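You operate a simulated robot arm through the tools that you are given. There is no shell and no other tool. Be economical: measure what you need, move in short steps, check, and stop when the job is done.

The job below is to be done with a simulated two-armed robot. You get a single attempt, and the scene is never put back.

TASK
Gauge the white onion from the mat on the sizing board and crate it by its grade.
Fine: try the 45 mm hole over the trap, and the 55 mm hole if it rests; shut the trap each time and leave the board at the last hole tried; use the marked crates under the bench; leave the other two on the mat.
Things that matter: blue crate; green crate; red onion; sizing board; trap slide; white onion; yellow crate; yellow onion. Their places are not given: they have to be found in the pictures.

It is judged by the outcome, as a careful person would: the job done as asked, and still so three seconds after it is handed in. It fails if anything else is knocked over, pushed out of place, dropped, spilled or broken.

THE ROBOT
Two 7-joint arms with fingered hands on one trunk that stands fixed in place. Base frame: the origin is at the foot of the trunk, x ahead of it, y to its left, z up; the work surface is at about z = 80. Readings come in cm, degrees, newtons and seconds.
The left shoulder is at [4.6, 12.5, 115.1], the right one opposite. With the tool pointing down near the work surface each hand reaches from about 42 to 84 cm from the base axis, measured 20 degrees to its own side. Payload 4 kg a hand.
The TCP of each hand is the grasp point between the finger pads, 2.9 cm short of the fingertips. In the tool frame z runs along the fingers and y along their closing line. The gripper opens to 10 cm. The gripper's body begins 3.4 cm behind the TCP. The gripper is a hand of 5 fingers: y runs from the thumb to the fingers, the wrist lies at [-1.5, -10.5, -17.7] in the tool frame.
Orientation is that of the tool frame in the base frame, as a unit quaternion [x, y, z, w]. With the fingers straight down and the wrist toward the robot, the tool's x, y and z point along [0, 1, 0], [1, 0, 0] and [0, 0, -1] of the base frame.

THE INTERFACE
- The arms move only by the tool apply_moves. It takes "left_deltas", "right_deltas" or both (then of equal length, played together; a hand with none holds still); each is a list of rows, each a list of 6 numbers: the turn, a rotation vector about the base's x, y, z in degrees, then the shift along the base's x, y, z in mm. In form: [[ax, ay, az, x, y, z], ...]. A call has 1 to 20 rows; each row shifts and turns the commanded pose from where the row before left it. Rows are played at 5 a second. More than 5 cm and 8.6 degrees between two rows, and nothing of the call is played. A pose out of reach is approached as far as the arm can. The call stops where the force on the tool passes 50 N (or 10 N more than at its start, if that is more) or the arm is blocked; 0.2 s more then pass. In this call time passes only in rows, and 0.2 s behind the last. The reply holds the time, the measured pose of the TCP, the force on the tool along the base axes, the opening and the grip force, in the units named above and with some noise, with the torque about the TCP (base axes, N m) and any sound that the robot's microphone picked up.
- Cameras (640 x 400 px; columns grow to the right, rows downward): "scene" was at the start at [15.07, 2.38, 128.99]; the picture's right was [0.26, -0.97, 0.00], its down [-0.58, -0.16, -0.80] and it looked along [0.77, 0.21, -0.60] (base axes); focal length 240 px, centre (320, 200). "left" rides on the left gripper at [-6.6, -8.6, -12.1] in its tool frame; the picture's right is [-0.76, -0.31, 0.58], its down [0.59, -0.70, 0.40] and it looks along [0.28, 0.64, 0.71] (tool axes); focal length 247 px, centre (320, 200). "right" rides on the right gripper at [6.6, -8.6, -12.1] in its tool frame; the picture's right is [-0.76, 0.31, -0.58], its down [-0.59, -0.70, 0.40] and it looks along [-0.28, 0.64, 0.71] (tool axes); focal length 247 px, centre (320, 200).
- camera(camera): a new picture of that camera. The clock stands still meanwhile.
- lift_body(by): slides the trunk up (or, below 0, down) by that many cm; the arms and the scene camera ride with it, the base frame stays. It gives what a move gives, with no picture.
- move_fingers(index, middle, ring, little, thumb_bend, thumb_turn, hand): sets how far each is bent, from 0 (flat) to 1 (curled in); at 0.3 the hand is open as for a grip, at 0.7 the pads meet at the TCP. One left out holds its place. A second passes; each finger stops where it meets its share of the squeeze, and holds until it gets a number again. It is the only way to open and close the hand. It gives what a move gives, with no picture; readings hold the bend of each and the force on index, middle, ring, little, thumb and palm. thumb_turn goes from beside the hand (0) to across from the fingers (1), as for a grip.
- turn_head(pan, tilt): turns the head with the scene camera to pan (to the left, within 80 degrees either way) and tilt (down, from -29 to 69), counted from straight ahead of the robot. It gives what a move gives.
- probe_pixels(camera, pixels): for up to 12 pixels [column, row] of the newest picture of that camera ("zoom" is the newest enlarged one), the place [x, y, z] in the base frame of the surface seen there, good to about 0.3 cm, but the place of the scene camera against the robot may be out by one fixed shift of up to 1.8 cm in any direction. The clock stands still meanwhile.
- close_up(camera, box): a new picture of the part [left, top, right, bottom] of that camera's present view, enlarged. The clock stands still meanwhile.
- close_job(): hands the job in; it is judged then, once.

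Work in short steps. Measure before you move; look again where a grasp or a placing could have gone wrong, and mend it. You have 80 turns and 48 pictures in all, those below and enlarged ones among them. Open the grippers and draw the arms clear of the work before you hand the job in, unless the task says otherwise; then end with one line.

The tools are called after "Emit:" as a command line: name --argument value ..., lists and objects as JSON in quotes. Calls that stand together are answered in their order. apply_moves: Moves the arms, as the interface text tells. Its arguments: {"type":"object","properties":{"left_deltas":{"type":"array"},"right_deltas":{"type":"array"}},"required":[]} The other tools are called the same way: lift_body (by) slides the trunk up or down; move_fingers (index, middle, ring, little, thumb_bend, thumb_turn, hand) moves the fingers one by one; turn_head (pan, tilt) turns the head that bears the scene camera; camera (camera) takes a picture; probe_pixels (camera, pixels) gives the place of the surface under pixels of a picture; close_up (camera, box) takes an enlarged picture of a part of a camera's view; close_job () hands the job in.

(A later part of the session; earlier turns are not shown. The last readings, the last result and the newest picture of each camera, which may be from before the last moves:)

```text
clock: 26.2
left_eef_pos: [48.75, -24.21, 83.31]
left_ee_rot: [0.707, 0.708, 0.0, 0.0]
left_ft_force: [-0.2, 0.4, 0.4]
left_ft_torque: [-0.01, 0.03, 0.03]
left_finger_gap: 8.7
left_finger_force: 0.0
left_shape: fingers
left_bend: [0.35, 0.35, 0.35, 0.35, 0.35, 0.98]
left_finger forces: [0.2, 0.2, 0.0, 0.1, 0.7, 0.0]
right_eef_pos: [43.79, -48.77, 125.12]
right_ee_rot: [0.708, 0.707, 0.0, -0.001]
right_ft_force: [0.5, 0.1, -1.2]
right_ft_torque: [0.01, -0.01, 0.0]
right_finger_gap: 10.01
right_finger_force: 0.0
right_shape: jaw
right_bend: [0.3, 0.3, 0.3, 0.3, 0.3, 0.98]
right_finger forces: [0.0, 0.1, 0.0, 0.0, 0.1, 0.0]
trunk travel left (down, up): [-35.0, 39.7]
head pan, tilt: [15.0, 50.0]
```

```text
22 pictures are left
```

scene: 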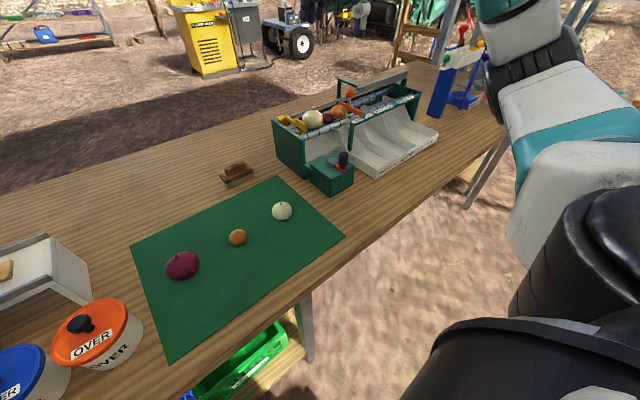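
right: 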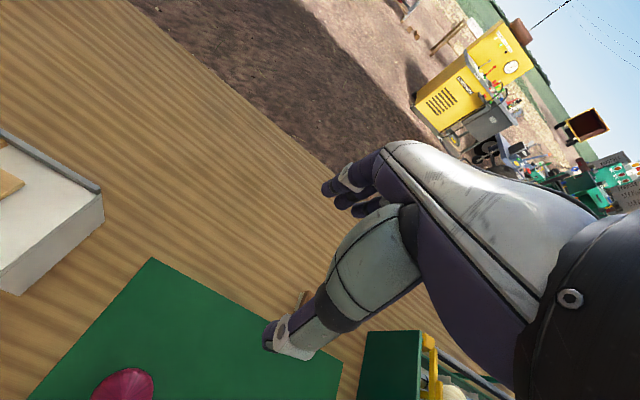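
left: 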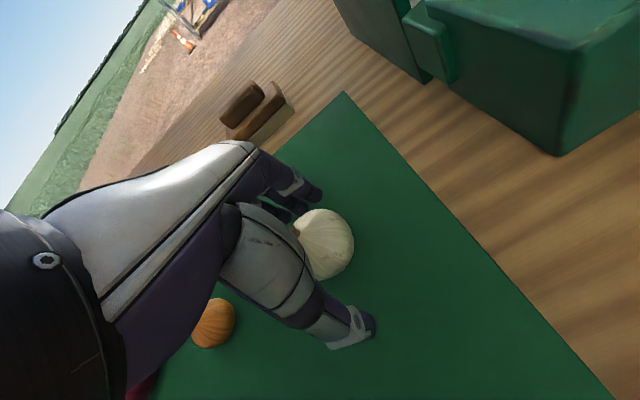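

TCP projects to about (310,242) and the onion is centred at (325,243): I shift 5 mm toward -y and close.

Emit:
apply_moves --left_deltas '[[0, 0, 0, 0, -5, 0]]'

Emit:
move_fingers --hand "left" --index 0.65 --middle 0.65 --ring 0.65 --little 0.5 --thumb_bend 0.65

Emit:
camera --camera "left"

```text
clock: 26.6
left_eef_pos: [48.75, -24.58, 83.32]
left_ee_rot: [0.707, 0.707, 0.0, 0.0]
left_ft_force: [-0.6, 1.4, 2.1]
left_ft_torque: [0.02, 0.0, 0.05]
left_finger_gap: 8.68
left_finger_force: 0.9
left_shape: fingers
left_bend: [0.35, 0.35, 0.35, 0.35, 0.35, 0.98]
left_finger forces: [0.0, 1.0, 0.1, 0.1, 0.9, 0.0]
right_eef_pos: [43.84, -48.9, 124.94]
right_ee_rot: [0.707, 0.707, 0.0, 0.001]
right_ft_force: [-1.0, 1.0, 0.2]
right_ft_torque: [-0.04, -0.01, 0.01]
right_finger_gap: 9.99
right_finger_force: 0.0
right_shape: jaw
right_bend: [0.3, 0.3, 0.3, 0.3, 0.3, 0.98]
right_finger forces: [0.1, 0.0, 0.0, 0.1, 0.0, 0.0]
trunk travel left (down, up): [-35.0, 39.7]
head pan, tilt: [15.0, 50.0]
```

```text
clock: 27.6
left_eef_pos: [48.69, -24.66, 83.59]
left_ee_rot: [0.707, 0.707, 0.0, 0.003]
left_ft_force: [3.1, -1.1, 27.0]
left_ft_torque: [-0.08, 0.21, -0.14]
left_finger_gap: 3.37
left_finger_force: 23.3
left_shape: fingers
left_bend: [0.6, 0.59, 0.63, 0.5, 0.59, 0.97]
left_finger forces: [5.3, 14.1, 1.2, 0.0, 26.4, 0.1]
right_eef_pos: [43.68, -48.7, 125.12]
right_ee_rot: [0.707, 0.707, 0.001, 0.0]
right_ft_force: [0.3, -0.5, 0.4]
right_ft_torque: [0.02, -0.01, 0.0]
right_finger_gap: 10.02
right_finger_force: 0.1
right_shape: jaw
right_bend: [0.3, 0.3, 0.3, 0.3, 0.3, 0.98]
right_finger forces: [0.0, 0.0, 0.0, 0.1, 0.0, 0.0]
trunk travel left (down, up): [-35.0, 39.7]
head pan, tilt: [15.0, 50.0]
```

```text
21 pictures are left
```

left: 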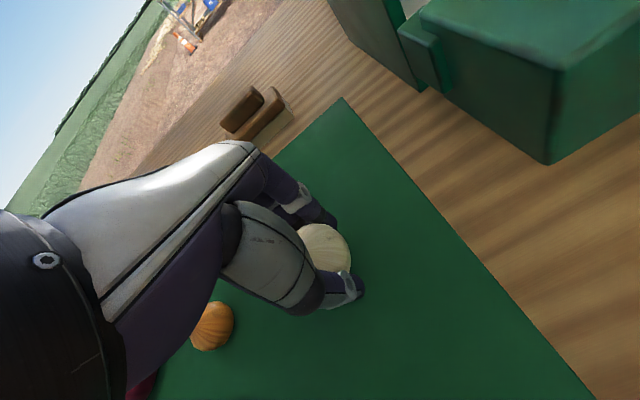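

The onion is gripped (thumb 26 N, fingertips pressing on the mat). I lift 3 cm slowly and check.

Emit:
apply_moves --left_deltas '[[0, 0, 0, 0, 0, 3], [0, 0, 0, 0, 0, 7], [0, 0, 0, 0, 0, 10], [0, 0, 0, 0, 0, 20], [0, 0, 0, 0, 0, 30], [0, 0, 0, 0, 0, 40]]'

Emit:
camera --camera "left"

```text
clock: 29.1
left_eef_pos: [48.78, -24.65, 94.25]
left_ee_rot: [0.707, 0.707, -0.001, -0.001]
left_ft_force: [0.0, -1.0, -0.2]
left_ft_torque: [-0.03, 0.02, -0.02]
left_finger_gap: 3.39
left_finger_force: 9.4
left_shape: fingers
left_bend: [0.6, 0.6, 0.64, 0.5, 0.59, 0.96]
left_finger forces: [4.8, 4.1, 1.0, 0.0, 9.1, 0.1]
right_eef_pos: [43.81, -48.83, 125.11]
right_ee_rot: [0.707, 0.707, 0.0, 0.0]
right_ft_force: [0.8, -0.2, -0.2]
right_ft_torque: [0.0, -0.01, -0.02]
right_finger_gap: 9.97
right_finger_force: 0.1
right_shape: jaw
right_bend: [0.3, 0.3, 0.3, 0.3, 0.3, 0.98]
right_finger forces: [0.1, 0.0, 0.0, 0.0, 0.1, 0.0]
trunk travel left (down, up): [-35.0, 39.7]
head pan, tilt: [15.0, 50.0]
```

```text
20 pictures are left
```

left: 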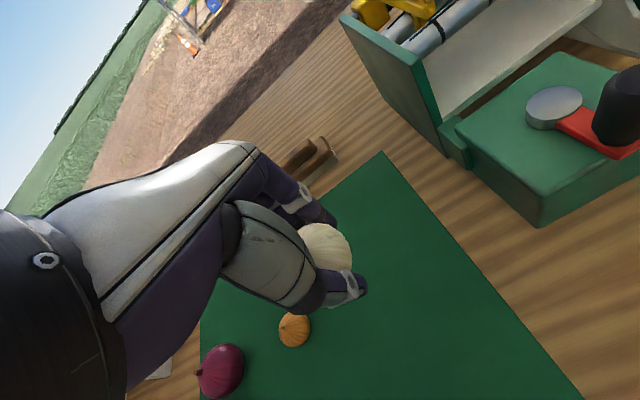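

The onion is securely held (9 N) and the other two lie untouched. I rise and carry it over the 45 hole at (60.1,36.9), hovering.

Emit:
apply_moves --left_deltas '[[0, 0, 0, 0, 0, 40], [0, 0, 0, 0, 0, 40], [0, 0, 0, 0, 0, 30], [0, 0, 0, 0, 40, 0], [0, 0, 0, 0, 40, 0], [0, 0, 0, 0, 40, 0], [0, 0, 0, 0, 40, 0], [0, 0, 0, 8, 40, 0], [0, 0, 0, 8, 40, 0], [0, 0, 0, 8, 40, 0], [0, 0, 0, 10, 40, 0], [0, 0, 0, 10, 40, 0], [0, 0, 0, 10, 40, 0], [0, 0, 0, 10, 40, 0], [0, 0, 0, 10, 40, 0], [0, 0, 0, 10, 40, 0], [0, 0, 0, 10, 40, 0], [0, 0, 0, 10, 40, 0], [0, 0, 0, 9, 20, 0], [0, 0, 0, 0, 0, 0]]'

Emit:
camera --camera "left"

```text
clock: 33.2
left_eef_pos: [60.27, 37.43, 105.2]
left_ee_rot: [0.708, 0.707, 0.0, 0.0]
left_ft_force: [-0.4, -0.6, -0.2]
left_ft_torque: [0.0, 0.02, -0.04]
left_finger_gap: 3.35
left_finger_force: 9.4
left_shape: fingers
left_bend: [0.6, 0.6, 0.64, 0.5, 0.59, 0.96]
left_finger forces: [4.6, 4.0, 0.9, 0.0, 8.5, 0.0]
right_eef_pos: [43.77, -48.85, 125.01]
right_ee_rot: [0.707, 0.707, 0.0, -0.001]
right_ft_force: [-1.0, 0.0, 0.7]
right_ft_torque: [-0.01, 0.01, -0.03]
right_finger_gap: 10.01
right_finger_force: 0.1
right_shape: jaw
right_bend: [0.3, 0.3, 0.3, 0.3, 0.3, 0.98]
right_finger forces: [0.0, 0.0, 0.0, 0.0, 0.0, 0.0]
trunk travel left (down, up): [-35.0, 39.7]
head pan, tilt: [15.0, 50.0]
```

```text
19 pictures are left
```

left: 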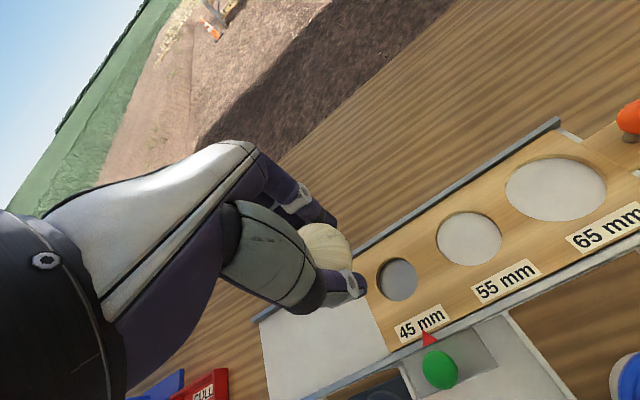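

I probe the held onion and the 45 hole to fix the offset before lowering.

Emit:
probe_pixels --camera "left" --pixels '[[326, 245], [345, 240], [322, 226], [340, 265], [397, 279], [379, 283], [417, 275]]'

```text
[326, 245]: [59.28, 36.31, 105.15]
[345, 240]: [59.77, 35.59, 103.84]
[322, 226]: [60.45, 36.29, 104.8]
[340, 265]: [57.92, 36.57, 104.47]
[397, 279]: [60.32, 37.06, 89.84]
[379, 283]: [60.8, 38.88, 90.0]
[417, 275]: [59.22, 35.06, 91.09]
```

The onion's axis is within 3 mm of the hole centre (60.2,37.0). I lower until its base reaches the board (TCP ≈ 93.2).

Emit:
apply_moves --left_deltas '[[0, 0, 0, 1, -3, -40], [0, 0, 0, 0, 0, -40], [0, 0, 0, 0, 0, -20], [0, 0, 0, 0, 0, -10], [0, 0, 0, 0, 0, -5], [0, 0, 0, 0, 0, -5]]'

Emit:
camera --camera "left"

```text
clock: 34.6
left_eef_pos: [60.17, 36.97, 94.32]
left_ee_rot: [0.706, 0.708, 0.006, 0.006]
left_ft_force: [-1.2, 2.1, 45.1]
left_ft_torque: [-0.27, 1.48, -0.1]
left_finger_gap: 3.28
left_finger_force: 32.6
left_shape: fingers
left_bend: [0.61, 0.6, 0.64, 0.5, 0.62, 0.97]
left_finger forces: [5.2, 4.3, 1.3, 0.0, 55.0, 0.0]
right_eef_pos: [43.41, -48.97, 125.17]
right_ee_rot: [0.707, 0.708, 0.002, 0.001]
right_ft_force: [-0.6, 0.4, 0.9]
right_ft_torque: [-0.02, 0.01, -0.04]
right_finger_gap: 9.99
right_finger_force: 0.1
right_shape: jaw
right_bend: [0.3, 0.3, 0.3, 0.3, 0.3, 0.98]
right_finger forces: [0.1, 0.0, 0.0, 0.0, 0.1, 0.0]
trunk travel left (down, up): [-35.0, 39.7]
head pan, tilt: [15.0, 50.0]
```

```text
18 pictures are left
```

left: 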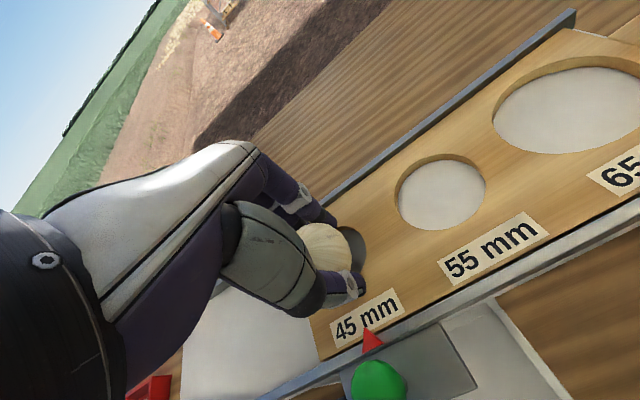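

The thumb is pressing on the board (45 N, 3 cm toward -x), so I rise 4 mm to unload it and then release evenly.

Emit:
apply_moves --left_deltas '[[0, 0, 0, 0, 0, 7], [0, 0, 0, 0, 0, 4]]'

Emit:
camera --camera "left"

```text
clock: 35.2
left_eef_pos: [60.12, 36.99, 94.35]
left_ee_rot: [0.707, 0.707, -0.002, -0.001]
left_ft_force: [3.4, 0.7, 14.3]
left_ft_torque: [0.15, -0.45, -0.04]
left_finger_gap: 3.31
left_finger_force: 16.5
left_shape: fingers
left_bend: [0.6, 0.59, 0.64, 0.5, 0.6, 0.97]
left_finger forces: [5.5, 16.4, 1.3, 0.1, 9.6, 0.0]
right_eef_pos: [43.8, -48.86, 124.95]
right_ee_rot: [0.707, 0.707, 0.0, 0.0]
right_ft_force: [-0.1, -0.2, -0.4]
right_ft_torque: [0.01, 0.03, 0.01]
right_finger_gap: 9.97
right_finger_force: 0.1
right_shape: jaw
right_bend: [0.3, 0.3, 0.3, 0.3, 0.3, 0.98]
right_finger forces: [0.0, 0.0, 0.1, 0.0, 0.0, 0.0]
trunk travel left (down, up): [-35.0, 39.7]
head pan, tilt: [15.0, 50.0]
```

```text
17 pictures are left
```

left: 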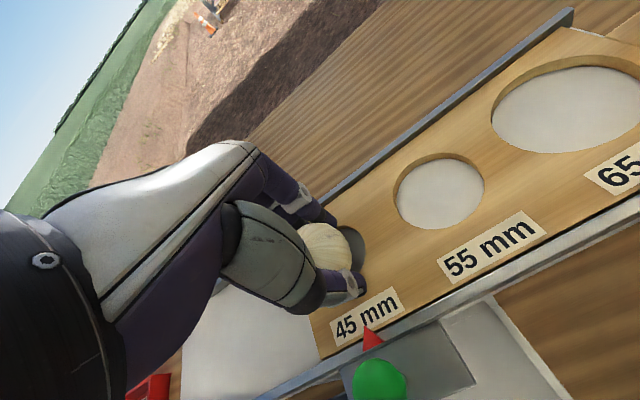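

Still 14 N upward; I rise 3 mm more and open the hand gently in two stages.

Emit:
apply_moves --left_deltas '[[0, 0, 0, 0, 0, 3]]'

Emit:
move_fingers --hand "left" --index 0.5 --middle 0.5 --ring 0.5 --little 0.45 --thumb_bend 0.5

Emit:
move_fingers --hand "left" --index 0.38 --middle 0.38 --ring 0.38 --little 0.38 --thumb_bend 0.38

Emit:
apply_moves --left_deltas '[[0, 0, 0, 0, 0, 15], [0, 0, 0, 0, 0, 30], [0, 0, 0, 0, 0, 40]]'

Emit:
camera --camera "left"

```text
clock: 35.6
left_eef_pos: [60.16, 37.13, 94.23]
left_ee_rot: [0.708, 0.707, -0.004, -0.003]
left_ft_force: [-0.3, -0.6, -0.8]
left_ft_torque: [0.03, -0.02, -0.04]
left_finger_gap: 3.3
left_finger_force: 9.5
left_shape: fingers
left_bend: [0.6, 0.6, 0.64, 0.5, 0.59, 0.96]
left_finger forces: [5.0, 4.4, 1.0, 0.1, 8.7, 0.0]
right_eef_pos: [43.83, -48.79, 125.01]
right_ee_rot: [0.707, 0.707, 0.0, 0.001]
right_ft_force: [0.6, -0.9, -0.5]
right_ft_torque: [-0.02, -0.01, 0.0]
right_finger_gap: 9.98
right_finger_force: 0.0
right_shape: jaw
right_bend: [0.3, 0.3, 0.3, 0.3, 0.3, 0.98]
right_finger forces: [0.1, 0.1, 0.0, 0.1, 0.0, 0.0]
trunk travel left (down, up): [-35.0, 39.7]
head pan, tilt: [15.0, 50.0]
```

```text
clock: 36.6
left_eef_pos: [60.01, 37.15, 94.71]
left_ee_rot: [0.707, 0.707, -0.001, -0.001]
left_ft_force: [0.4, 0.0, 0.1]
left_ft_torque: [0.03, 0.0, 0.0]
left_finger_gap: 4.96
left_finger_force: 0.0
left_shape: fingers
left_bend: [0.5, 0.5, 0.5, 0.45, 0.5, 0.97]
left_finger forces: [0.0, 0.0, 0.1, 0.0, 0.0, 0.0]
right_eef_pos: [43.77, -48.76, 124.98]
right_ee_rot: [0.707, 0.707, 0.0, 0.0]
right_ft_force: [-0.5, 0.8, -0.2]
right_ft_torque: [0.02, 0.01, 0.01]
right_finger_gap: 9.98
right_finger_force: 0.1
right_shape: jaw
right_bend: [0.3, 0.3, 0.3, 0.3, 0.3, 0.98]
right_finger forces: [0.0, 0.1, 0.1, 0.0, 0.0, 0.0]
trunk travel left (down, up): [-35.0, 39.7]
head pan, tilt: [15.0, 50.0]
```

```text
clock: 37.6
left_eef_pos: [60.12, 37.13, 94.57]
left_ee_rot: [0.707, 0.707, 0.0, 0.0]
left_ft_force: [-0.3, 0.3, 0.5]
left_ft_torque: [0.01, 0.01, 0.0]
left_finger_gap: 7.95
left_finger_force: 0.1
left_shape: fingers
left_bend: [0.38, 0.38, 0.38, 0.38, 0.38, 0.97]
left_finger forces: [0.0, 0.1, 0.0, 0.0, 0.1, 0.0]
right_eef_pos: [43.86, -48.85, 124.89]
right_ee_rot: [0.707, 0.707, 0.0, 0.0]
right_ft_force: [0.5, 0.5, 0.5]
right_ft_torque: [-0.02, -0.03, -0.02]
right_finger_gap: 9.97
right_finger_force: 0.1
right_shape: jaw
right_bend: [0.3, 0.3, 0.3, 0.3, 0.3, 0.98]
right_finger forces: [0.1, 0.0, 0.1, 0.1, 0.0, 0.0]
trunk travel left (down, up): [-35.0, 39.7]
head pan, tilt: [15.0, 50.0]
```

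```text
clock: 38.5
left_eef_pos: [60.15, 37.12, 103.15]
left_ee_rot: [0.707, 0.707, -0.001, -0.002]
left_ft_force: [0.0, -0.1, -0.1]
left_ft_torque: [-0.04, 0.0, -0.01]
left_finger_gap: 7.93
left_finger_force: 0.1
left_shape: fingers
left_bend: [0.38, 0.38, 0.38, 0.38, 0.38, 0.97]
left_finger forces: [0.0, 0.1, 0.0, 0.1, 0.1, 0.0]
right_eef_pos: [43.87, -48.88, 125.03]
right_ee_rot: [0.707, 0.707, 0.0, 0.001]
right_ft_force: [0.2, 0.9, 0.2]
right_ft_torque: [0.0, 0.04, -0.02]
right_finger_gap: 10.0
right_finger_force: 0.0
right_shape: jaw
right_bend: [0.3, 0.3, 0.3, 0.3, 0.3, 0.98]
right_finger forces: [0.0, 0.1, 0.1, 0.0, 0.1, 0.0]
trunk travel left (down, up): [-35.0, 39.7]
head pan, tilt: [15.0, 50.0]
```

```text
16 pictures are left
```

left: 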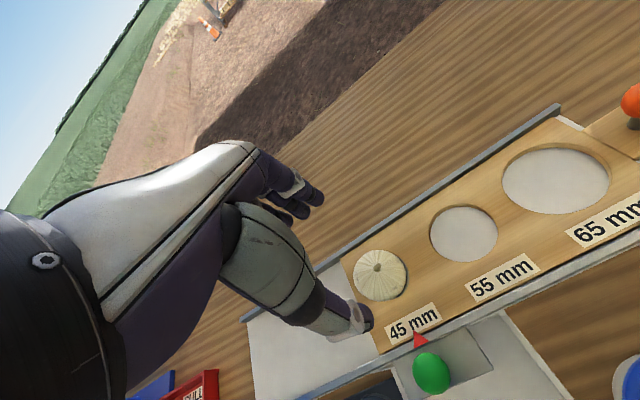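

The white onion sits in the 45 hole over the shut trap. The green knob's centre is about (51.9,37.0,93.1); I bring the half-closed hand around it.

Emit:
move_fingers --hand "left" --index 0.48 --middle 0.48 --ring 0.48 --little 0.48 --thumb_bend 0.48

Emit:
apply_moves --left_deltas '[[0, 0, 0, -40, 2, 0], [0, 0, 0, -43, 2, 0], [0, 0, 0, 0, 0, -40], [0, 0, 0, 0, 0, -30], [0, 0, 0, 0, 0, -9]]'

Emit:
camera --camera "left"

```text
clock: 39.5
left_eef_pos: [60.21, 37.19, 103.15]
left_ee_rot: [0.707, 0.707, 0.0, -0.001]
left_ft_force: [0.5, -0.5, 0.0]
left_ft_torque: [0.01, 0.02, -0.01]
left_finger_gap: 5.55
left_finger_force: 0.1
left_shape: fingers
left_bend: [0.48, 0.48, 0.48, 0.48, 0.48, 0.97]
left_finger forces: [0.0, 0.0, 0.1, 0.0, 0.0, 0.0]
right_eef_pos: [43.7, -48.8, 125.17]
right_ee_rot: [0.707, 0.708, 0.0, 0.001]
right_ft_force: [-1.1, 0.5, -1.5]
right_ft_torque: [-0.01, 0.04, -0.01]
right_finger_gap: 9.99
right_finger_force: 0.1
right_shape: jaw
right_bend: [0.3, 0.3, 0.3, 0.3, 0.3, 0.98]
right_finger forces: [0.0, 0.0, 0.0, 0.0, 0.1, 0.0]
trunk travel left (down, up): [-35.0, 39.7]
head pan, tilt: [15.0, 50.0]
```

```text
clock: 40.6
left_eef_pos: [51.79, 37.39, 95.29]
left_ee_rot: [0.707, 0.707, 0.0, 0.0]
left_ft_force: [-0.5, 0.2, -0.5]
left_ft_torque: [-0.02, 0.0, 0.04]
left_finger_gap: 5.54
left_finger_force: 0.1
left_shape: fingers
left_bend: [0.48, 0.48, 0.48, 0.48, 0.48, 0.98]
left_finger forces: [0.1, 0.1, 0.1, 0.1, 0.0, 0.0]
right_eef_pos: [43.9, -48.83, 125.02]
right_ee_rot: [0.707, 0.707, 0.0, 0.0]
right_ft_force: [-0.1, 0.2, 0.2]
right_ft_torque: [0.01, -0.01, -0.01]
right_finger_gap: 10.0
right_finger_force: 0.1
right_shape: jaw
right_bend: [0.3, 0.3, 0.3, 0.3, 0.3, 0.98]
right_finger forces: [0.1, 0.1, 0.0, 0.1, 0.0, 0.1]
trunk travel left (down, up): [-35.0, 39.7]
head pan, tilt: [15.0, 50.0]
```

```text
15 pictures are left
```

left: 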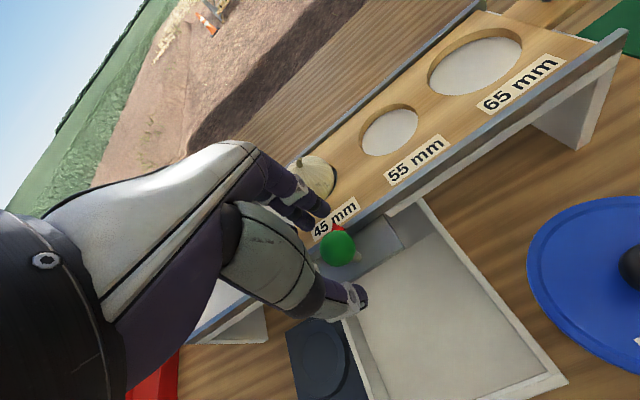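

The knob (338,247) lies between thumb and fingers as computed. I shift 3 mm, close around it, and pull toward -x.

Emit:
apply_moves --left_deltas '[[0, 0, 0, 0, -2, -4]]'

Emit:
move_fingers --hand "left" --index 0.66 --middle 0.66 --ring 0.66 --little 0.66 --thumb_bend 0.66

Emit:
apply_moves --left_deltas '[[0, 0, 0, -8, 0, 0], [0, 0, 0, -8, 0, 0], [0, 0, 0, -8, 0, 0], [0, 0, 0, -8, 0, 0]]'

Emit:
camera --camera "left"

```text
clock: 41.0
left_eef_pos: [51.91, 37.28, 94.78]
left_ee_rot: [0.707, 0.707, 0.0, -0.001]
left_ft_force: [0.7, -0.3, 0.7]
left_ft_torque: [0.0, 0.01, 0.0]
left_finger_gap: 5.54
left_finger_force: 0.0
left_shape: fingers
left_bend: [0.48, 0.48, 0.48, 0.48, 0.48, 0.98]
left_finger forces: [0.0, 0.1, 0.1, 0.1, 0.1, 0.0]
right_eef_pos: [43.83, -48.61, 124.99]
right_ee_rot: [0.707, 0.708, 0.0, 0.0]
right_ft_force: [-0.4, -0.3, 0.3]
right_ft_torque: [-0.05, 0.0, -0.04]
right_finger_gap: 9.96
right_finger_force: 0.2
right_shape: jaw
right_bend: [0.3, 0.3, 0.3, 0.3, 0.3, 0.98]
right_finger forces: [0.0, 0.1, 0.0, 0.0, 0.0, 0.0]
trunk travel left (down, up): [-35.0, 39.7]
head pan, tilt: [15.0, 50.0]
```

```text
clock: 42.0
left_eef_pos: [52.01, 37.17, 94.86]
left_ee_rot: [0.708, 0.706, -0.001, -0.001]
left_ft_force: [-1.3, 1.9, 0.0]
left_ft_torque: [0.07, 0.06, 0.02]
left_finger_gap: 2.12
left_finger_force: 3.8
left_shape: fingers
left_bend: [0.63, 0.66, 0.66, 0.66, 0.63, 0.97]
left_finger forces: [3.1, 0.2, 0.1, 0.0, 3.5, 0.0]
right_eef_pos: [43.87, -48.72, 124.98]
right_ee_rot: [0.707, 0.707, -0.001, -0.001]
right_ft_force: [-0.3, 0.0, -0.2]
right_ft_torque: [0.01, 0.02, -0.03]
right_finger_gap: 10.01
right_finger_force: 0.1
right_shape: jaw
right_bend: [0.3, 0.3, 0.3, 0.3, 0.3, 0.98]
right_finger forces: [0.1, 0.0, 0.0, 0.1, 0.0, 0.0]
trunk travel left (down, up): [-35.0, 39.7]
head pan, tilt: [15.0, 50.0]
```

```text
clock: 43.0
left_eef_pos: [48.69, 37.26, 94.91]
left_ee_rot: [0.707, 0.707, -0.001, 0.0]
left_ft_force: [-1.3, -0.3, -2.5]
left_ft_torque: [0.03, 0.03, 0.01]
left_finger_gap: 2.12
left_finger_force: 3.8
left_shape: fingers
left_bend: [0.62, 0.66, 0.66, 0.66, 0.63, 0.97]
left_finger forces: [3.2, 0.3, 0.0, 0.0, 3.6, 0.0]
right_eef_pos: [43.9, -48.74, 125.01]
right_ee_rot: [0.707, 0.707, 0.0, 0.0]
right_ft_force: [-0.4, -1.0, 0.8]
right_ft_torque: [0.02, 0.0, 0.01]
right_finger_gap: 9.99
right_finger_force: 0.1
right_shape: jaw
right_bend: [0.3, 0.3, 0.3, 0.3, 0.3, 0.98]
right_finger forces: [0.0, 0.0, 0.1, 0.1, 0.0, 0.1]
trunk travel left (down, up): [-35.0, 39.7]
head pan, tilt: [15.0, 50.0]
```

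```text
14 pictures are left
```

left: 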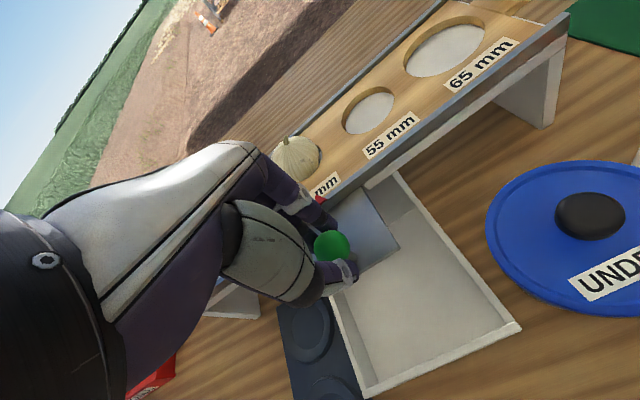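

The knob is gripped and the trap slides (3.2 cm so far). I keep pulling until it stops.

Emit:
apply_moves --left_deltas '[[0, 0, 0, -8, 0, 0], [0, 0, 0, -8, 0, 0], [0, 0, 0, -8, 0, 0], [0, 0, 0, -8, 0, 0], [0, 0, 0, -6, 0, 0]]'

Emit:
camera --camera "left"

```text
clock: 44.2
left_eef_pos: [44.89, 37.25, 94.93]
left_ee_rot: [0.707, 0.707, 0.0, 0.0]
left_ft_force: [-0.4, 0.0, -1.6]
left_ft_torque: [0.0, 0.02, 0.01]
left_finger_gap: 2.14
left_finger_force: 3.7
left_shape: fingers
left_bend: [0.62, 0.66, 0.66, 0.66, 0.63, 0.97]
left_finger forces: [3.3, 0.3, 0.1, 0.0, 3.5, 0.0]
right_eef_pos: [43.8, -48.64, 125.07]
right_ee_rot: [0.707, 0.707, 0.0, 0.001]
right_ft_force: [-1.1, -0.2, 0.4]
right_ft_torque: [-0.01, -0.01, 0.01]
right_finger_gap: 10.0
right_finger_force: 0.1
right_shape: jaw
right_bend: [0.3, 0.3, 0.3, 0.3, 0.3, 0.98]
right_finger forces: [0.0, 0.0, 0.1, 0.0, 0.0, 0.0]
trunk travel left (down, up): [-35.0, 39.7]
head pan, tilt: [15.0, 50.0]
```

```text
13 pictures are left
```

left: 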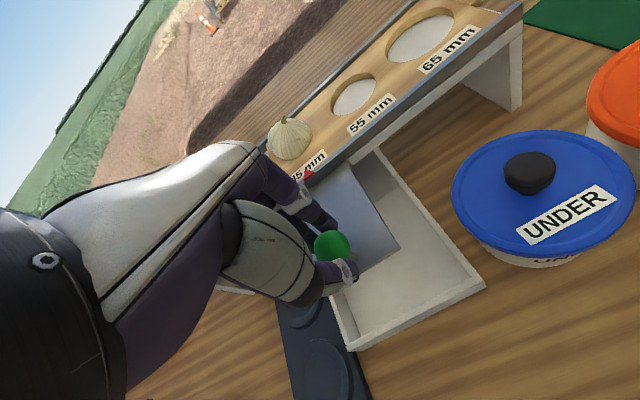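

Onion at (290,138) still rests after 7 cm. I pull further to make sure the trap is fully open.

Emit:
apply_moves --left_deltas '[[0, 0, 0, -8, 0, 0], [0, 0, 0, -8, 0, 0], [0, 0, 0, -8, 0, 0]]'

Emit:
camera --camera "left"

```text
clock: 45.0
left_eef_pos: [42.69, 37.34, 95.04]
left_ee_rot: [0.707, 0.707, 0.001, 0.001]
left_ft_force: [15.0, 0.6, 1.2]
left_ft_torque: [0.02, -0.37, 0.03]
left_finger_gap: 2.45
left_finger_force: 7.4
left_shape: fingers
left_bend: [0.55, 0.62, 0.66, 0.66, 0.66, 0.97]
left_finger forces: [11.6, 3.4, 0.0, 0.0, 0.0, 0.0]
right_eef_pos: [44.01, -48.75, 124.94]
right_ee_rot: [0.707, 0.707, 0.001, -0.001]
right_ft_force: [0.6, 0.0, -0.6]
right_ft_torque: [0.0, -0.03, 0.0]
right_finger_gap: 9.98
right_finger_force: 0.1
right_shape: jaw
right_bend: [0.3, 0.3, 0.3, 0.3, 0.3, 0.98]
right_finger forces: [0.1, 0.1, 0.0, 0.0, 0.0, 0.0]
trunk travel left (down, up): [-35.0, 39.7]
head pan, tilt: [15.0, 50.0]
```

```text
12 pictures are left
```

left: 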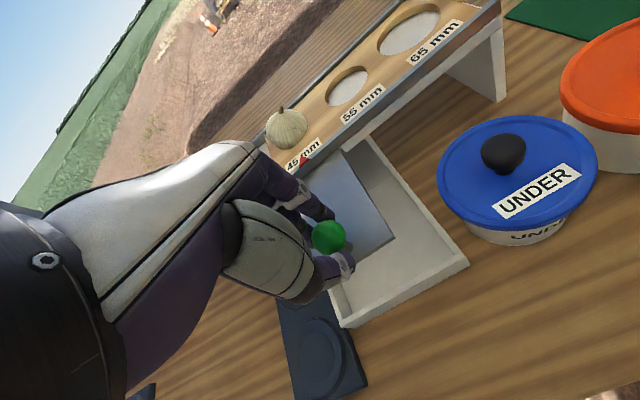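

The trap hit its stop (15 N) fully open and the onion rests: it is over 45 mm. I push the trap shut again.

Emit:
apply_moves --left_deltas '[[0, 0, 0, 10, 0, 0], [0, 0, 0, 10, 0, 0], [0, 0, 0, 10, 0, 0], [0, 0, 0, 10, 0, 0], [0, 0, 0, 10, 0, 0], [0, 0, 0, 10, 0, 0], [0, 0, 0, 10, 0, 0], [0, 0, 0, 10, 0, 0], [0, 0, 0, 8, 0, 0], [0, 0, 0, 6, 0, 0], [0, 0, 0, 5, 0, 0], [0, 0, 0, 5, 0, 0]]'

```text
clock: 47.6
left_eef_pos: [52.8, 37.29, 94.99]
left_ee_rot: [0.707, 0.707, 0.0, 0.0]
left_ft_force: [-6.9, -0.9, 0.5]
left_ft_torque: [-0.05, 0.14, -0.01]
left_finger_gap: 2.44
left_finger_force: 3.0
left_shape: fingers
left_bend: [0.66, 0.66, 0.66, 0.66, 0.6, 0.97]
left_finger forces: [0.0, 0.0, 0.1, 0.1, 6.6, 0.0]
right_eef_pos: [43.89, -48.69, 125.12]
right_ee_rot: [0.706, 0.708, 0.001, 0.0]
right_ft_force: [0.0, -0.3, -0.9]
right_ft_torque: [0.0, 0.0, 0.03]
right_finger_gap: 9.96
right_finger_force: 0.0
right_shape: jaw
right_bend: [0.3, 0.3, 0.3, 0.3, 0.3, 0.98]
right_finger forces: [0.0, 0.1, 0.0, 0.0, 0.0, 0.0]
trunk travel left (down, up): [-35.0, 39.7]
head pan, tilt: [15.0, 50.0]
```

Thumb reads 6.6 N at the stop: the trap is shut. I open, rise, move over the onion and descend to TCP z 94.5 with the hand open.

Emit:
move_fingers --hand "left" --index 0.48 --middle 0.48 --ring 0.48 --little 0.48 --thumb_bend 0.48

Emit:
apply_moves --left_deltas '[[0, 0, 0, -8, 0, 0], [0, 0, 0, 0, 0, 40], [0, 0, 0, 0, 0, 45], [0, 0, 0, 40, -2, 0], [0, 0, 0, 40, -1, 0]]'

Emit:
move_fingers --hand "left" --index 0.35 --middle 0.35 --ring 0.35 --little 0.35 --thumb_bend 0.35

Emit:
camera --camera "left"

```text
clock: 48.6
left_eef_pos: [52.89, 37.2, 94.94]
left_ee_rot: [0.707, 0.707, 0.0, -0.001]
left_ft_force: [0.1, -0.9, -0.2]
left_ft_torque: [-0.01, -0.01, 0.01]
left_finger_gap: 5.49
left_finger_force: 0.1
left_shape: fingers
left_bend: [0.48, 0.48, 0.48, 0.48, 0.48, 0.97]
left_finger forces: [0.0, 0.0, 0.0, 0.1, 0.1, 0.0]
right_eef_pos: [43.85, -48.79, 125.13]
right_ee_rot: [0.707, 0.707, 0.0, 0.0]
right_ft_force: [-0.2, 0.5, 0.7]
right_ft_torque: [0.02, -0.01, 0.03]
right_finger_gap: 9.98
right_finger_force: 0.0
right_shape: jaw
right_bend: [0.3, 0.3, 0.3, 0.3, 0.3, 0.98]
right_finger forces: [0.0, 0.0, 0.0, 0.0, 0.0, 0.1]
trunk travel left (down, up): [-35.0, 39.7]
head pan, tilt: [15.0, 50.0]
```

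```text
clock: 49.9
left_eef_pos: [60.2, 36.93, 103.5]
left_ee_rot: [0.708, 0.706, 0.0, -0.001]
left_ft_force: [-0.8, -0.1, -0.5]
left_ft_torque: [-0.02, 0.03, -0.03]
left_finger_gap: 5.48
left_finger_force: 0.2
left_shape: fingers
left_bend: [0.48, 0.48, 0.48, 0.48, 0.48, 0.98]
left_finger forces: [0.0, 0.0, 0.0, 0.0, 0.0, 0.0]
right_eef_pos: [43.95, -48.77, 124.99]
right_ee_rot: [0.707, 0.707, 0.0, -0.001]
right_ft_force: [0.7, 0.3, 0.6]
right_ft_torque: [-0.01, 0.0, -0.02]
right_finger_gap: 9.99
right_finger_force: 0.1
right_shape: jaw
right_bend: [0.3, 0.3, 0.3, 0.3, 0.3, 0.98]
right_finger forces: [0.0, 0.0, 0.0, 0.0, 0.0, 0.1]
trunk travel left (down, up): [-35.0, 39.7]
head pan, tilt: [15.0, 50.0]
```

```text
clock: 50.9
left_eef_pos: [60.17, 37.0, 103.55]
left_ee_rot: [0.707, 0.707, -0.001, -0.001]
left_ft_force: [0.5, -0.4, -0.3]
left_ft_torque: [0.0, -0.01, 0.0]
left_finger_gap: 8.65
left_finger_force: 0.0
left_shape: fingers
left_bend: [0.35, 0.35, 0.35, 0.35, 0.35, 0.98]
left_finger forces: [0.1, 0.0, 0.1, 0.0, 0.0, 0.0]
right_eef_pos: [43.73, -48.78, 125.0]
right_ee_rot: [0.708, 0.707, 0.001, 0.0]
right_ft_force: [-0.6, -0.3, -0.7]
right_ft_torque: [-0.02, 0.01, 0.01]
right_finger_gap: 9.97
right_finger_force: 0.0
right_shape: jaw
right_bend: [0.3, 0.3, 0.3, 0.3, 0.3, 0.98]
right_finger forces: [0.1, 0.1, 0.0, 0.0, 0.0, 0.0]
trunk travel left (down, up): [-35.0, 39.7]
head pan, tilt: [15.0, 50.0]
```

```text
11 pictures are left
```

left: 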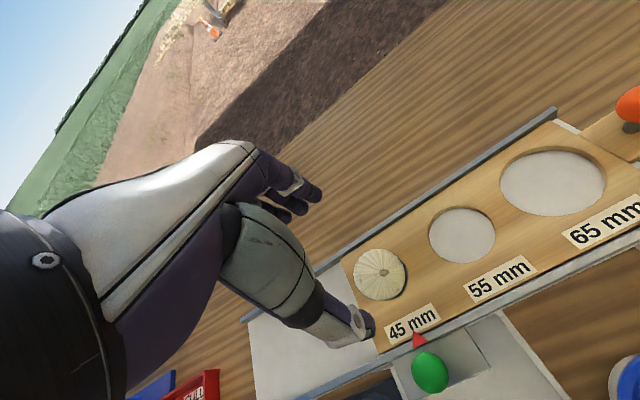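

Trap knob is back at its first place, onion at (380,274). I descend to TCP z 94.4 and grip.

Emit:
probe_pixels --camera "left" --pixels '[[380, 274], [380, 262], [365, 285], [398, 285], [380, 292]]'

Emit:
apply_moves --left_deltas '[[0, 0, 0, 0, -2, -40], [0, 0, 0, 0, 0, -35], [0, 0, 0, 0, 0, -10], [0, 0, 0, 0, 0, -6]]'

Emit:
move_fingers --hand "left" --index 0.66 --middle 0.66 --ring 0.66 --little 0.5 --thumb_bend 0.66

```text
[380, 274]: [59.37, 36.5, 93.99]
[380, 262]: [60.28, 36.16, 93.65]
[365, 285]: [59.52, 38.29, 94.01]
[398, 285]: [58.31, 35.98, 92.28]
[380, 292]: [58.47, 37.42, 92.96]
```

```text
clock: 51.9
left_eef_pos: [60.09, 36.87, 94.26]
left_ee_rot: [0.706, 0.708, 0.0, 0.0]
left_ft_force: [-0.3, 0.8, 0.3]
left_ft_torque: [-0.03, -0.01, -0.01]
left_finger_gap: 8.66
left_finger_force: 0.0
left_shape: fingers
left_bend: [0.35, 0.35, 0.35, 0.35, 0.35, 0.98]
left_finger forces: [0.0, 0.3, 0.0, 0.0, 0.0, 0.0]
right_eef_pos: [43.82, -48.74, 124.99]
right_ee_rot: [0.707, 0.707, 0.0, -0.001]
right_ft_force: [0.1, -0.4, -0.2]
right_ft_torque: [0.02, -0.03, 0.01]
right_finger_gap: 9.96
right_finger_force: 0.0
right_shape: jaw
right_bend: [0.3, 0.3, 0.3, 0.3, 0.3, 0.98]
right_finger forces: [0.0, 0.0, 0.0, 0.0, 0.1, 0.0]
trunk travel left (down, up): [-35.0, 39.7]
head pan, tilt: [15.0, 50.0]
```

```text
clock: 52.9
left_eef_pos: [60.11, 36.72, 94.54]
left_ee_rot: [0.708, 0.707, 0.001, 0.0]
left_ft_force: [10.7, -0.5, 7.5]
left_ft_torque: [0.06, -0.56, -0.11]
left_finger_gap: 3.81
left_finger_force: 13.7
left_shape: fingers
left_bend: [0.56, 0.42, 0.64, 0.5, 0.59, 0.97]
left_finger forces: [9.6, 8.8, 1.5, 0.0, 7.6, 0.1]
right_eef_pos: [43.97, -48.74, 124.96]
right_ee_rot: [0.707, 0.707, 0.0, 0.0]
right_ft_force: [0.0, -0.8, 0.3]
right_ft_torque: [0.03, 0.01, 0.0]
right_finger_gap: 9.99
right_finger_force: 0.0
right_shape: jaw
right_bend: [0.3, 0.3, 0.3, 0.3, 0.3, 0.98]
right_finger forces: [0.0, 0.0, 0.0, 0.0, 0.0, 0.1]
trunk travel left (down, up): [-35.0, 39.7]
head pan, tilt: [15.0, 50.0]
```

Middle finger stopped at 0.42, likely its tip on the rail or board. I rise 3 mm, and close again to let it seat.

Emit:
apply_moves --left_deltas '[[0, 0, 0, 0, 0, 3]]'

Emit:
move_fingers --hand "left" --index 0.67 --middle 0.67 --ring 0.66 --thumb_bend 0.67

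Emit:
camera --camera "left"

```text
clock: 53.2
left_eef_pos: [60.07, 36.68, 94.45]
left_ee_rot: [0.707, 0.707, -0.002, -0.002]
left_ft_force: [9.4, -2.1, 0.0]
left_ft_torque: [-0.05, -0.29, -0.14]
left_finger_gap: 3.83
left_finger_force: 13.2
left_shape: fingers
left_bend: [0.56, 0.42, 0.64, 0.5, 0.59, 0.97]
left_finger forces: [9.1, 8.3, 1.4, 0.0, 8.2, 0.1]
right_eef_pos: [43.9, -48.83, 124.93]
right_ee_rot: [0.707, 0.707, 0.0, 0.0]
right_ft_force: [0.6, 0.5, -0.2]
right_ft_torque: [-0.03, -0.04, -0.03]
right_finger_gap: 9.96
right_finger_force: 0.0
right_shape: jaw
right_bend: [0.3, 0.3, 0.3, 0.3, 0.3, 0.98]
right_finger forces: [0.1, 0.1, 0.1, 0.1, 0.0, 0.0]
trunk travel left (down, up): [-35.0, 39.7]
head pan, tilt: [15.0, 50.0]
```

```text
clock: 54.2
left_eef_pos: [60.07, 36.81, 94.65]
left_ee_rot: [0.707, 0.707, 0.0, -0.001]
left_ft_force: [0.5, -0.1, 0.2]
left_ft_torque: [0.03, 0.0, 0.0]
left_finger_gap: 3.81
left_finger_force: 9.6
left_shape: fingers
left_bend: [0.56, 0.51, 0.64, 0.5, 0.59, 0.97]
left_finger forces: [8.1, 0.0, 1.6, 0.0, 9.1, 0.0]
right_eef_pos: [43.97, -48.75, 125.05]
right_ee_rot: [0.707, 0.707, 0.0, 0.0]
right_ft_force: [-1.1, 0.6, 0.1]
right_ft_torque: [0.01, -0.01, 0.01]
right_finger_gap: 9.95
right_finger_force: 0.2
right_shape: jaw
right_bend: [0.3, 0.3, 0.3, 0.3, 0.3, 0.98]
right_finger forces: [0.1, 0.0, 0.1, 0.0, 0.0, 0.0]
trunk travel left (down, up): [-35.0, 39.7]
head pan, tilt: [15.0, 50.0]
```

```text
10 pictures are left
```

left: 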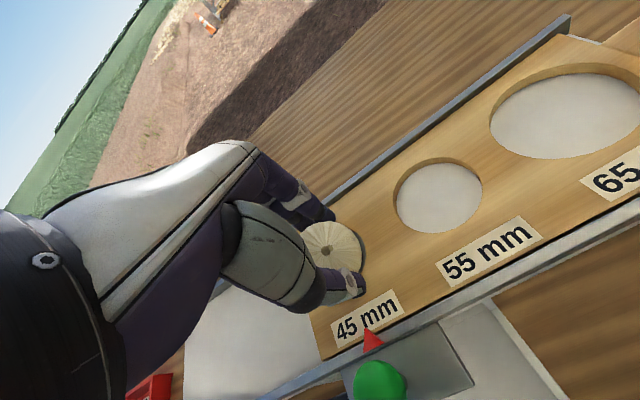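

Onion is gripped by index, ring and thumb (9 N). I lift it clear; I will hold it in the left hand while the right hand pushes the board back.

Emit:
apply_moves --left_deltas '[[0, 0, 0, 0, 0, 5], [0, 0, 0, 0, 0, 10], [0, 0, 0, 0, 0, 25], [0, 0, 0, 0, 0, 40], [0, 0, 0, -20, 15, 40], [0, 0, 0, -20, 15, 40], [0, 0, 0, -20, 15, 20]]'

Emit:
move_fingers --hand "right" --index 0.7 --middle 0.7 --ring 0.7 --little 0.7 --thumb_bend 0.7

Emit:
camera --camera "left"

```text
clock: 55.9
left_eef_pos: [53.72, 41.42, 112.67]
left_ee_rot: [0.706, 0.708, 0.001, 0.001]
left_ft_force: [-0.1, -0.2, -0.4]
left_ft_torque: [-0.01, -0.02, 0.0]
left_finger_gap: 3.79
left_finger_force: 9.0
left_shape: fingers
left_bend: [0.56, 0.51, 0.64, 0.5, 0.59, 0.97]
left_finger forces: [8.2, 0.0, 1.5, 0.0, 8.9, 0.0]
right_eef_pos: [43.73, -48.62, 125.14]
right_ee_rot: [0.707, 0.707, -0.001, 0.0]
right_ft_force: [0.1, 0.7, -0.2]
right_ft_torque: [-0.02, -0.01, 0.0]
right_finger_gap: 9.99
right_finger_force: 0.1
right_shape: jaw
right_bend: [0.3, 0.3, 0.3, 0.3, 0.3, 0.98]
right_finger forces: [0.0, 0.1, 0.1, 0.1, 0.0, 0.0]
trunk travel left (down, up): [-35.0, 39.7]
head pan, tilt: [15.0, 50.0]
```

```text
clock: 56.9
left_eef_pos: [53.74, 41.35, 112.55]
left_ee_rot: [0.707, 0.707, 0.0, 0.0]
left_ft_force: [0.4, -0.7, 0.3]
left_ft_torque: [0.01, 0.0, -0.01]
left_finger_gap: 3.79
left_finger_force: 9.8
left_shape: fingers
left_bend: [0.56, 0.51, 0.64, 0.5, 0.59, 0.97]
left_finger forces: [8.2, 0.0, 1.5, 0.1, 9.0, 0.1]
right_eef_pos: [43.86, -48.77, 125.04]
right_ee_rot: [0.707, 0.707, 0.0, 0.001]
right_ft_force: [-0.1, -0.8, 0.1]
right_ft_torque: [-0.02, 0.01, 0.01]
right_finger_gap: 0.15
right_finger_force: 0.0
right_shape: fingers
right_bend: [0.7, 0.7, 0.7, 0.7, 0.7, 0.98]
right_finger forces: [0.0, 0.1, 0.0, 0.1, 0.1, 0.1]
trunk travel left (down, up): [-35.0, 39.7]
head pan, tilt: [15.0, 50.0]
```

```text
9 pictures are left
```

left: 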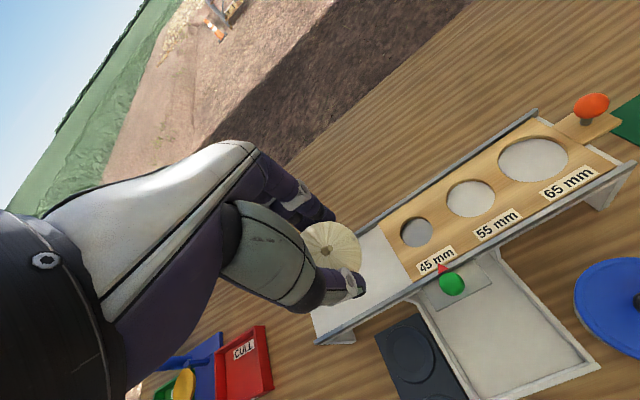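

Holding well, and the knob is at (591,104). I probe it, then swing the right fist over to its -y side, hovering.

Emit:
probe_pixels --camera "left" --pixels '[[591, 104], [586, 121], [416, 232], [470, 198], [532, 161], [445, 268]]'

Emit:
apply_moves --right_deltas '[[0, 0, 0, 12.5, 44, -12], [0, 0, 0, 12.5, 44, -12], [0, 0, 0, 12.5, 44, -12], [0, 0, 0, 12.5, 44, -12], [0, 0, 0, 12.5, 44, -12], [0, 0, 0, 12.5, 44, -12], [0, 0, 0, 12.5, 44, -12], [0, 0, 0, 12.5, 44, -12], [0, 0, 0, 12.5, 44, -12], [0, 0, 0, 12.5, 44, -12], [0, 0, 0, 12.5, 44, -12], [0, 0, 0, 12.5, 44, -12], [0, 0, 0, 12.5, 40, -12], [0, 0, 0, 0, 0, -40], [0, 0, 0, 0, 0, -20]]'

Emit:
camera --camera "right"

```text
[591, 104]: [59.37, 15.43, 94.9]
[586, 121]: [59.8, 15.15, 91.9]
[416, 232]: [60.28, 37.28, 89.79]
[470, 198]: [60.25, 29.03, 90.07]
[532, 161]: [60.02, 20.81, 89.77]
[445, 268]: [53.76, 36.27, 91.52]
```

```text
clock: 60.0
left_eef_pos: [53.86, 41.42, 112.72]
left_ee_rot: [0.708, 0.707, -0.001, 0.0]
left_ft_force: [-0.8, 0.1, -1.5]
left_ft_torque: [-0.02, 0.02, 0.05]
left_finger_gap: 3.79
left_finger_force: 9.2
left_shape: fingers
left_bend: [0.56, 0.51, 0.64, 0.5, 0.59, 0.97]
left_finger forces: [8.0, 0.0, 1.5, 0.0, 9.1, 0.0]
right_eef_pos: [60.2, 8.07, 103.6]
right_ee_rot: [0.707, 0.707, 0.0, 0.001]
right_ft_force: [-0.1, 0.4, -0.3]
right_ft_torque: [-0.02, 0.01, 0.01]
right_finger_gap: 0.17
right_finger_force: 0.0
right_shape: fingers
right_bend: [0.7, 0.7, 0.7, 0.7, 0.7, 0.98]
right_finger forces: [0.0, 0.0, 0.0, 0.0, 0.0, 0.1]
trunk travel left (down, up): [-35.0, 39.7]
head pan, tilt: [15.0, 50.0]
```

```text
8 pictures are left
```

right: 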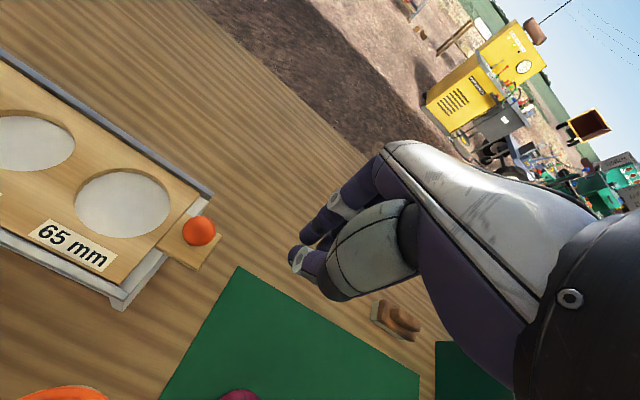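

Knob centre ≈ (59.8,15.0); it must move +8.1 cm. I lower the right fist to z 94.4 and push to y ≈ 19.9.

Emit:
apply_moves --right_deltas '[[0, 0, 0, 0, 0, -40], [0, 0, 0, 0, 0, -40], [0, 0, 0, 0, 0, -12], [0, 0, 0, 0, 15, 0], [0, 0, 0, 0, 15, 0], [0, 0, 0, 0, 10, 0], [0, 0, 0, 0, 10, 0], [0, 0, 0, 0, 10, 0], [0, 0, 0, 0, 10, 0], [0, 0, 0, 0, 10, 0], [0, 0, 0, 0, 10, 0], [0, 0, 0, 0, 10, 0], [0, 0, 0, 0, 10, 0], [0, 0, 0, 0, 6, 0]]'

Emit:
camera --camera "left"

Emit:
probe_pixels --camera "left" --pixels '[[416, 232], [470, 198], [445, 268]]'

```text
clock: 63.0
left_eef_pos: [53.8, 41.39, 112.61]
left_ee_rot: [0.707, 0.707, -0.001, -0.001]
left_ft_force: [0.4, 0.0, -0.2]
left_ft_torque: [-0.02, 0.02, 0.02]
left_finger_gap: 3.79
left_finger_force: 9.5
left_shape: fingers
left_bend: [0.56, 0.51, 0.64, 0.5, 0.59, 0.97]
left_finger forces: [8.1, 0.0, 1.5, 0.1, 9.0, 0.0]
right_eef_pos: [60.21, 19.66, 94.21]
right_ee_rot: [0.707, 0.707, 0.001, 0.0]
right_ft_force: [0.3, -0.5, -0.2]
right_ft_torque: [0.02, 0.02, -0.01]
right_finger_gap: 0.22
right_finger_force: 0.4
right_shape: fingers
right_bend: [0.69, 0.7, 0.7, 0.7, 0.7, 0.98]
right_finger forces: [0.3, 0.0, 0.1, 0.1, 0.0, 0.1]
trunk travel left (down, up): [-35.0, 39.7]
head pan, tilt: [15.0, 50.0]
```

```text
7 pictures are left
```

left: 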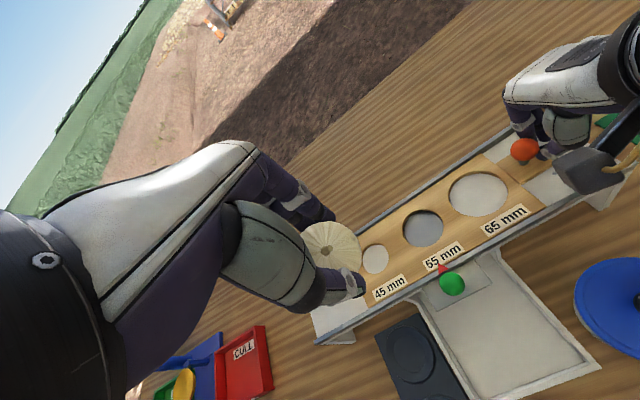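

```text
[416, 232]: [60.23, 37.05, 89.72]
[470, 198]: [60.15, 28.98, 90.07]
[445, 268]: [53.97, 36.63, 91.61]
```

The 55 hole appears at (423,229), slightly short of where the 45 hole sat (416,232). I probe its edges.

Emit:
probe_pixels --camera "left" --pixels '[[423, 229], [403, 236], [443, 222], [376, 258], [478, 193], [525, 150], [443, 257], [443, 267]]'

```text
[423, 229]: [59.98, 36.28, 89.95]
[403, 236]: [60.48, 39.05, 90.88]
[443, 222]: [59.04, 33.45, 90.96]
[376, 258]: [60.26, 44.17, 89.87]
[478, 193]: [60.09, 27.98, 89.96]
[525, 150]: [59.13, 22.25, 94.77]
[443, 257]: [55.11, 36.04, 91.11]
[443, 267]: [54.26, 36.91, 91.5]
```

The 55 hole centre is at y≈36.25; pushing 7 mm more, then withdrawing the right hand and parking it away.

Emit:
apply_moves --right_deltas '[[0, 0, 0, 0, 4, 0], [0, 0, 0, 0, 3.5, 0], [0, 0, 0, 0, 0, 0], [0, 0, 0, 0, -15, 0], [0, 0, 0, 0, -20, 20], [0, 0, 0, 0, -20, 40], [0, 0, 0, -5, -20, 40], [0, 0, 0, -10, -40, 20], [0, 0, 0, -10, -45, 10], [0, 0, 0, -10, -45, 10], [0, 0, 0, -10, -45, 10], [0, 0, 0, -10, -45, 10], [0, 0, 0, -10, -45, 10], [0, 0, 0, -10, -45, 10], [0, 0, 0, -10, -45, 10], [0, 0, 0, -10, -45, 10], [0, 0, 0, -10, -45, 10], [0, 0, 0, -10, -45, 10], [0, 0, 0, -10, -40, 10], [0, 0, 0, -10, -40, 10]]'

Emit:
camera --camera "left"

Emit:
probe_pixels --camera "left" --pixels '[[416, 232], [397, 240], [436, 225], [370, 263], [471, 197], [438, 262]]'

```text
clock: 67.2
left_eef_pos: [53.7, 41.32, 112.75]
left_ee_rot: [0.707, 0.707, 0.001, 0.0]
left_ft_force: [-0.4, -0.2, -0.6]
left_ft_torque: [0.0, 0.01, -0.04]
left_finger_gap: 3.8
left_finger_force: 9.5
left_shape: fingers
left_bend: [0.56, 0.51, 0.64, 0.5, 0.59, 0.97]
left_finger forces: [8.1, 0.1, 1.6, 0.0, 9.0, 0.1]
right_eef_pos: [52.69, -44.33, 114.34]
right_ee_rot: [0.707, 0.707, 0.0, 0.0]
right_ft_force: [-0.6, -0.4, 0.1]
right_ft_torque: [0.02, 0.01, 0.0]
right_finger_gap: 0.18
right_finger_force: 0.2
right_shape: fingers
right_bend: [0.7, 0.7, 0.7, 0.7, 0.7, 0.98]
right_finger forces: [0.1, 0.1, 0.1, 0.0, 0.1, 0.1]
right hand out of reach, approached as far as the arm can: row 9, 10, 11, 12, 13, 14
trunk travel left (down, up): [-35.0, 39.7]
head pan, tilt: [15.0, 50.0]
```

```text
6 pictures are left
```

left: 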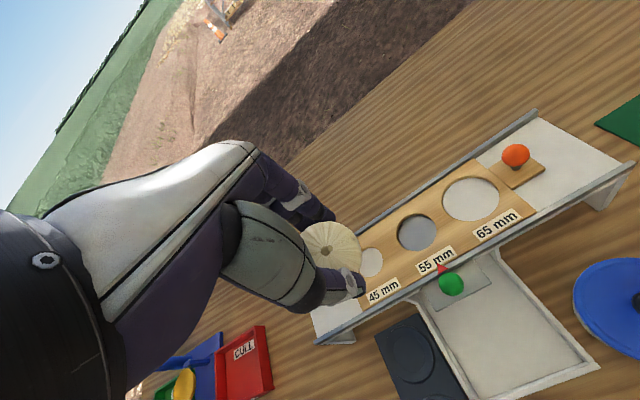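

```text
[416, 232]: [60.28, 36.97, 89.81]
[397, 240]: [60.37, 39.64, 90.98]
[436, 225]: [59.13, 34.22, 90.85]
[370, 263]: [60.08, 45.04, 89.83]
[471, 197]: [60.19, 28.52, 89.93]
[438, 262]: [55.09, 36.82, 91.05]
```

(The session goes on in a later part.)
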